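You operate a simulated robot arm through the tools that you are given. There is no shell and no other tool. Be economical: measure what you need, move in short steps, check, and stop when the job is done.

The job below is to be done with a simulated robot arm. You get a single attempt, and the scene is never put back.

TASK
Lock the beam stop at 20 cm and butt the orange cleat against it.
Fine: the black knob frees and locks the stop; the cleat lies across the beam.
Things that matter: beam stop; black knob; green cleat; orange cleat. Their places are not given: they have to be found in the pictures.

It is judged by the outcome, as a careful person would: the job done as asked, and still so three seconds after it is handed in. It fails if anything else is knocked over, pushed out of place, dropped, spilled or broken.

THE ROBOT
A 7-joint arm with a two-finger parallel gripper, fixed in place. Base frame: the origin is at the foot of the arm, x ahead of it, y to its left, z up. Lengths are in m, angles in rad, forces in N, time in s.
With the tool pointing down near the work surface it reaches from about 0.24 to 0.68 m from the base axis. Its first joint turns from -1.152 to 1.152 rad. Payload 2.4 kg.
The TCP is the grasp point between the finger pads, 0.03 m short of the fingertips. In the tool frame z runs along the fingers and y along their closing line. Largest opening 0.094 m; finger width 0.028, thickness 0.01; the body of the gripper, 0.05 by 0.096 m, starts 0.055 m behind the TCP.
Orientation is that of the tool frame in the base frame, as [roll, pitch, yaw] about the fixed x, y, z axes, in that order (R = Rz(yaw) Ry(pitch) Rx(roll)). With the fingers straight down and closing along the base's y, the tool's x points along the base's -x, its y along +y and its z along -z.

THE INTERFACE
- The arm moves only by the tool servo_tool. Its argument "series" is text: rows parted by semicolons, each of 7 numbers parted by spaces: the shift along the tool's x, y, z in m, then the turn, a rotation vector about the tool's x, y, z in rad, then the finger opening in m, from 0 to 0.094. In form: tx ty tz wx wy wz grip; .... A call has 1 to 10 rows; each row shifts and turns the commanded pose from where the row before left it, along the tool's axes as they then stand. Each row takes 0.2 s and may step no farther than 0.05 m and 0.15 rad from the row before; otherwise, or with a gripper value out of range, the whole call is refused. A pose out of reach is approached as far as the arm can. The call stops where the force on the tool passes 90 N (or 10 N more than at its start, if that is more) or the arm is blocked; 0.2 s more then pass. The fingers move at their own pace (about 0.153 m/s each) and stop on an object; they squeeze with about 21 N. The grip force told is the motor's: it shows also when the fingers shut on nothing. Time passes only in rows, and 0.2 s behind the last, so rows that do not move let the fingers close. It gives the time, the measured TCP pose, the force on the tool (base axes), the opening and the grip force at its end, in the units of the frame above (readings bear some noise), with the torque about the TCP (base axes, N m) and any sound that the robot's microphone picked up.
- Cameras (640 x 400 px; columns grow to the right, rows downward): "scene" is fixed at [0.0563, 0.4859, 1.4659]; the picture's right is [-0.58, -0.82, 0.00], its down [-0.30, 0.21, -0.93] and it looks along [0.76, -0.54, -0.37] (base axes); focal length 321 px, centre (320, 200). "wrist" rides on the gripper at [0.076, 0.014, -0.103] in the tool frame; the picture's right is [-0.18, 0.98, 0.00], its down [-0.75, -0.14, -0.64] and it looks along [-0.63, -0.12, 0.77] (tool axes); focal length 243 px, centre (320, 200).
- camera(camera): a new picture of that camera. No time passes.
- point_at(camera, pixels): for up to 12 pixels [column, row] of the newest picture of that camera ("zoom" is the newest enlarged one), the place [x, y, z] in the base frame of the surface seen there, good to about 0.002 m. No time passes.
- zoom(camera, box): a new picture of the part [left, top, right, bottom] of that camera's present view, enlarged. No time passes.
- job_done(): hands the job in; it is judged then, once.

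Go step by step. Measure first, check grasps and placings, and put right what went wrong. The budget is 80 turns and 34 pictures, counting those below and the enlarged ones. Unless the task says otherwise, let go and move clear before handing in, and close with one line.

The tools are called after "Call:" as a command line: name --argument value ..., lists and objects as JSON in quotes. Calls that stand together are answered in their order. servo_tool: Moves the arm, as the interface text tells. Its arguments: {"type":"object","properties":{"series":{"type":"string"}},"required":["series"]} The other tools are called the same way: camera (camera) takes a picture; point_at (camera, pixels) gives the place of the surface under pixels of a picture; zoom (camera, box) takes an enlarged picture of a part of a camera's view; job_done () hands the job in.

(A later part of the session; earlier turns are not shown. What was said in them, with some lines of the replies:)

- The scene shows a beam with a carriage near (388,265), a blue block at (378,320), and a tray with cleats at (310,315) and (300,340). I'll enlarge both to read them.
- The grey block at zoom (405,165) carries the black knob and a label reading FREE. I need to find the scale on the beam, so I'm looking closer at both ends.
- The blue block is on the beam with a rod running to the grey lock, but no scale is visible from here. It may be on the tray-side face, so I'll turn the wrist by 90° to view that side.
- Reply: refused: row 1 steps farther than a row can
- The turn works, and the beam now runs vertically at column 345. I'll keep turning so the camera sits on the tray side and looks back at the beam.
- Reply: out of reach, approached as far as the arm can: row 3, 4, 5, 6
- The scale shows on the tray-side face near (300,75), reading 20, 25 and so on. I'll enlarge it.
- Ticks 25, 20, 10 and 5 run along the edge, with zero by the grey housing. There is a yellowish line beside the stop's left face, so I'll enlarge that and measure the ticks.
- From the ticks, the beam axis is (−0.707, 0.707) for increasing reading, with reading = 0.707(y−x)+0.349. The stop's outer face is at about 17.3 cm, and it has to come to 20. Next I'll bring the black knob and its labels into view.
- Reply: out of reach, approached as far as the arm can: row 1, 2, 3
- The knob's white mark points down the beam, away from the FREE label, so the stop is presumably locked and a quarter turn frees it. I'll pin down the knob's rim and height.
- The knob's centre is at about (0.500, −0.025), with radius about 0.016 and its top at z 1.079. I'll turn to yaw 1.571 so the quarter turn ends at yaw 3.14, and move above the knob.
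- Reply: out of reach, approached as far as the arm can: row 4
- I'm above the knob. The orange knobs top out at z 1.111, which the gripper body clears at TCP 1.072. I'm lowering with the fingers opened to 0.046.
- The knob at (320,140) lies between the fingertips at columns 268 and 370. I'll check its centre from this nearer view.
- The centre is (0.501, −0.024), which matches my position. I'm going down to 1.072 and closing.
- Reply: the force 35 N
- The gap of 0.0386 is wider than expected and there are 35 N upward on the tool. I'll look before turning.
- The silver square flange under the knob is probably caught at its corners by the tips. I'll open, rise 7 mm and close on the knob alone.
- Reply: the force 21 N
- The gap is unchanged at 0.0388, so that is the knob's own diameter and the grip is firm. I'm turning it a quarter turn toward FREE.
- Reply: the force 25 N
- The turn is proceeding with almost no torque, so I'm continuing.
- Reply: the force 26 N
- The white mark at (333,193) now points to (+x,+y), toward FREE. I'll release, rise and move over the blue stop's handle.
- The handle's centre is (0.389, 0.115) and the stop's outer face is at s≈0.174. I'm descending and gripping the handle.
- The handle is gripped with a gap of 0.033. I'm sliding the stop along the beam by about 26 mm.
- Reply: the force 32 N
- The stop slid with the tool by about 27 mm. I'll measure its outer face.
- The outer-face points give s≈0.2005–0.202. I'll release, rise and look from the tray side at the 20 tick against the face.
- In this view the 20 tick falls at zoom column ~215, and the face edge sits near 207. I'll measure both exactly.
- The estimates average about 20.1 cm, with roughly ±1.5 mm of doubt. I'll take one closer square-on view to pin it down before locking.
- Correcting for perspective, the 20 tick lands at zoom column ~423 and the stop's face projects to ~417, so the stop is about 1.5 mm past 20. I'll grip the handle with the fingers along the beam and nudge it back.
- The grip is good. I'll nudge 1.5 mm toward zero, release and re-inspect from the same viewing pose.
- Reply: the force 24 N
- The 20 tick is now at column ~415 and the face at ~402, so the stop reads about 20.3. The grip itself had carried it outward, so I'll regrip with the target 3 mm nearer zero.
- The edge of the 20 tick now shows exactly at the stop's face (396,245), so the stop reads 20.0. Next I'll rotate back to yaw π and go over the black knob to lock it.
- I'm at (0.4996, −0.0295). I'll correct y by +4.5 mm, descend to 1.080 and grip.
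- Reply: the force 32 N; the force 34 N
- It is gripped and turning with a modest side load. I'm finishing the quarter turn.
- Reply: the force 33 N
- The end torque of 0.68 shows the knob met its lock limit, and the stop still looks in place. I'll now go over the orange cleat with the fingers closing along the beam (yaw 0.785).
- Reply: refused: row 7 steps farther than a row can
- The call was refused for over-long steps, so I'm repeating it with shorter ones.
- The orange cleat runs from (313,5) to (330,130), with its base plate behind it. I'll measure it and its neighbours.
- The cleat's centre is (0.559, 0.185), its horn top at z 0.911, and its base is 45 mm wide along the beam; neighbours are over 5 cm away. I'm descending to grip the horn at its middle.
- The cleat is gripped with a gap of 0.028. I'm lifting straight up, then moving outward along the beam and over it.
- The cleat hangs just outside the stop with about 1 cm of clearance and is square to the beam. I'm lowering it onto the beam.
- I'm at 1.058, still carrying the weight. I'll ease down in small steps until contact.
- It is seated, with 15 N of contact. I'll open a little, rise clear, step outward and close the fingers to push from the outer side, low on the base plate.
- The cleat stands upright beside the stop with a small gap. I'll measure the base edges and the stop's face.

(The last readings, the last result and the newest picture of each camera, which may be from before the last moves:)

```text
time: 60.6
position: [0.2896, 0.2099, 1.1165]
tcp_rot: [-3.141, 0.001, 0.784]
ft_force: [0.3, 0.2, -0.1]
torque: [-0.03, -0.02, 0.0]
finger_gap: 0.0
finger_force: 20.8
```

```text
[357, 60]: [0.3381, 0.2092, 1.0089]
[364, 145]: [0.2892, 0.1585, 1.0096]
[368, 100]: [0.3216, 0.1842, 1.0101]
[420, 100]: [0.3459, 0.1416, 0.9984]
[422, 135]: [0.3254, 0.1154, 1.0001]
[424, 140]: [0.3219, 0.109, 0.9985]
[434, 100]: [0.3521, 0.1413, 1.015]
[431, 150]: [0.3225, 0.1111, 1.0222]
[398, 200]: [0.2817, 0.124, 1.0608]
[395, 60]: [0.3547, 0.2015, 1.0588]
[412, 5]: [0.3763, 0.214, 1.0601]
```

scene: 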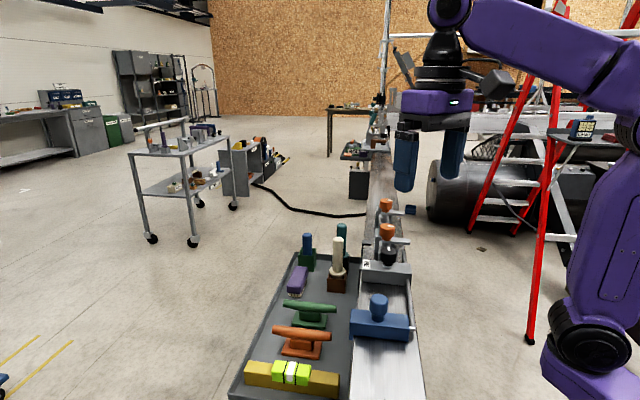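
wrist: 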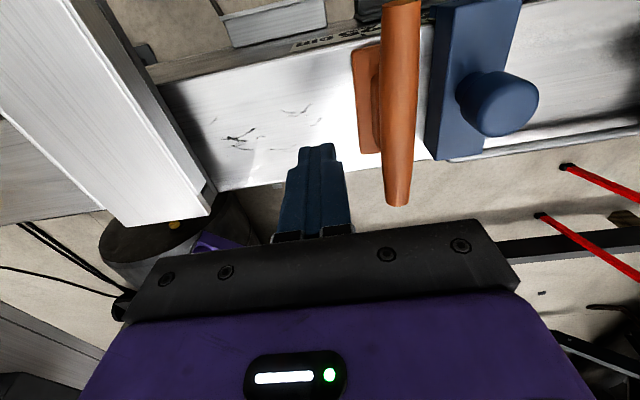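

The stop's face reads 20.0 cm, and the cleat's outer base edge is at s≈0.258, leaving a gap of about 13 mm. I'm lowering the closed fingers behind the base plate.

Call:
servo_tool --series "0 0 0.03 0 0 0 0; 0 0 0.03 0 0 0 0; 0 0 0.018 0 0 0 0; 0 0 0 0 0 0 0; 0 0 0 0 0 0 0"

```text
time: 61.8
position: [0.2899, 0.2095, 1.0369]
tcp_rot: [-3.141, 0.0, 0.785]
ft_force: [-0.3, 0.0, -1.1]
torque: [0.02, 0.02, -0.04]
finger_gap: 0.0
finger_force: 21.2
```

Call:
servo_tool --series "0 0 0.002 0 0 0 0; 0 0.01 0 0 0 0 0; 0 0.008 0 0 0 0 0; 0 0.006 0 0 0 0 0; 0 0.004 0 0 0 0 0; 0 0.004 0 0 0 0 0; 0 0 0 0 0 0 0"

```text
time: 63.4
position: [0.3106, 0.1849, 1.0363]
tcp_rot: [3.141, -0.001, 0.785]
ft_force: [-0.5, -0.4, -1.2]
torque: [-0.02, 0.03, 0.02]
finger_gap: 0.0
finger_force: 21.3
```

I've moved about 32 mm with no stop contact yet. I'll continue in 1.5–2 mm steps until the force rises.

Call:
servo_tool --series "0 0.002 0 0 0 0 0; 0 0.002 0 0 0 0 0; 0 0.0015 0 0 0 0 0; 0 0 0 0 0 0 0"

```text
time: 64.4
position: [0.3127, 0.1836, 1.0347]
tcp_rot: [-3.138, 0.002, 0.785]
ft_force: [-20.1, 22.7, 10.6]
torque: [0.56, 0.51, 0.05]
finger_gap: 0.0003
finger_force: 20.9
```

There are 30 N against the push, so the cleat is hard against the locked stop. I'll back off, rise and check from the tray side.

Call:
servo_tool --series "0 -0.01 0 0 0 0 0; 0 -0.02 0 0 0 0 0; 0 0 -0.04 0 0 0 0; 0 0 -0.04 0 0 0 0; 0.03 0 -0.03 0 0 0 0; 0.04 0.03 0 0 0 0 0; 0.01 0.02 0 0 0 0 0; 0 0 0 0 0 0 0"

Call:
zoom --camera "wrist" --box '[220, 20, 420, 150]'

```text
time: 66.2
position: [0.3871, 0.2208, 1.1468]
tcp_rot: [3.141, -0.001, 0.787]
ft_force: [0.1, -0.4, 0.0]
torque: [0.02, 0.0, 0.01]
finger_gap: 0.0
finger_force: 21.0
```

```text
3.08 times, centred on (320, 85) of wrist
```

zoom: 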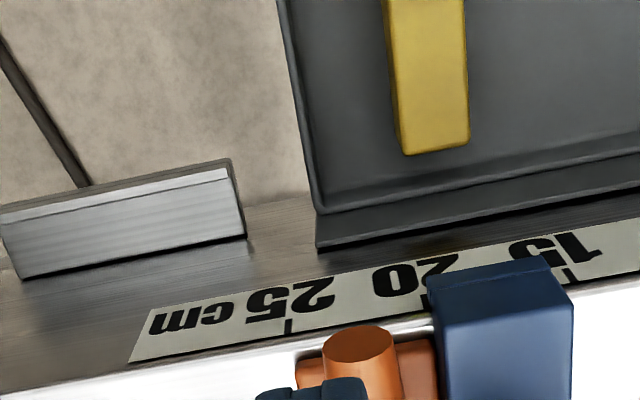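

The cleat base meets the stop's face at (436,370), and the 20 tick sits right at the stop's edge. I'll rise clear and make one overall check, including the knob.

Call:
servo_tool --series "0 0 -0.05 0 0 0 0.03; 0 -0.02 -0.04 0 0 0 0.03; 0 -0.04 0 0 0 0 0.03; 0 -0.04 0 0 0 0 0.03; 0 0 0 0 0 0 0.03"

Call:
zoom --camera "scene" --box '[230, 200, 450, 400]'

```text
time: 67.4
position: [0.3172, 0.2928, 1.2345]
tcp_rot: [3.14, 0.001, 0.784]
ft_force: [-0.1, 0.0, 0.3]
torque: [-0.01, 0.05, -0.02]
finger_gap: 0.0302
finger_force: 0.2
```

```text
2.00 times, centred on (340, 300) of scene
```

zoom: 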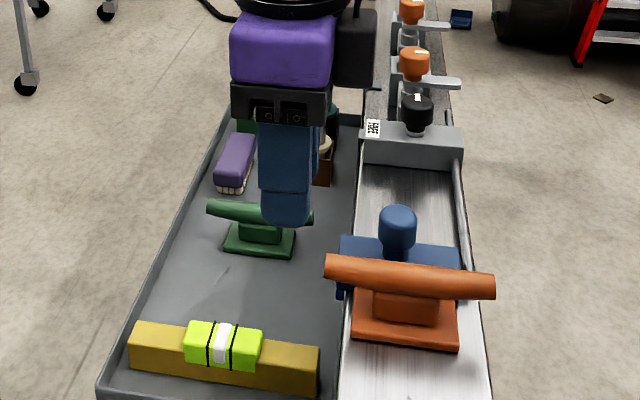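

The cleat lies across the beam against the stop, and the knob's mark at (417,97) is back in its original, locked direction. Everything else is in place, so I'm handing in.

Call:
job_done

```text
The job is handed in.
```

The beam stop is locked with its outer face at 20 cm, to within about 1 mm. The orange cleat lies across the beam, butted against that face, and the last picture showed nothing else disturbed.
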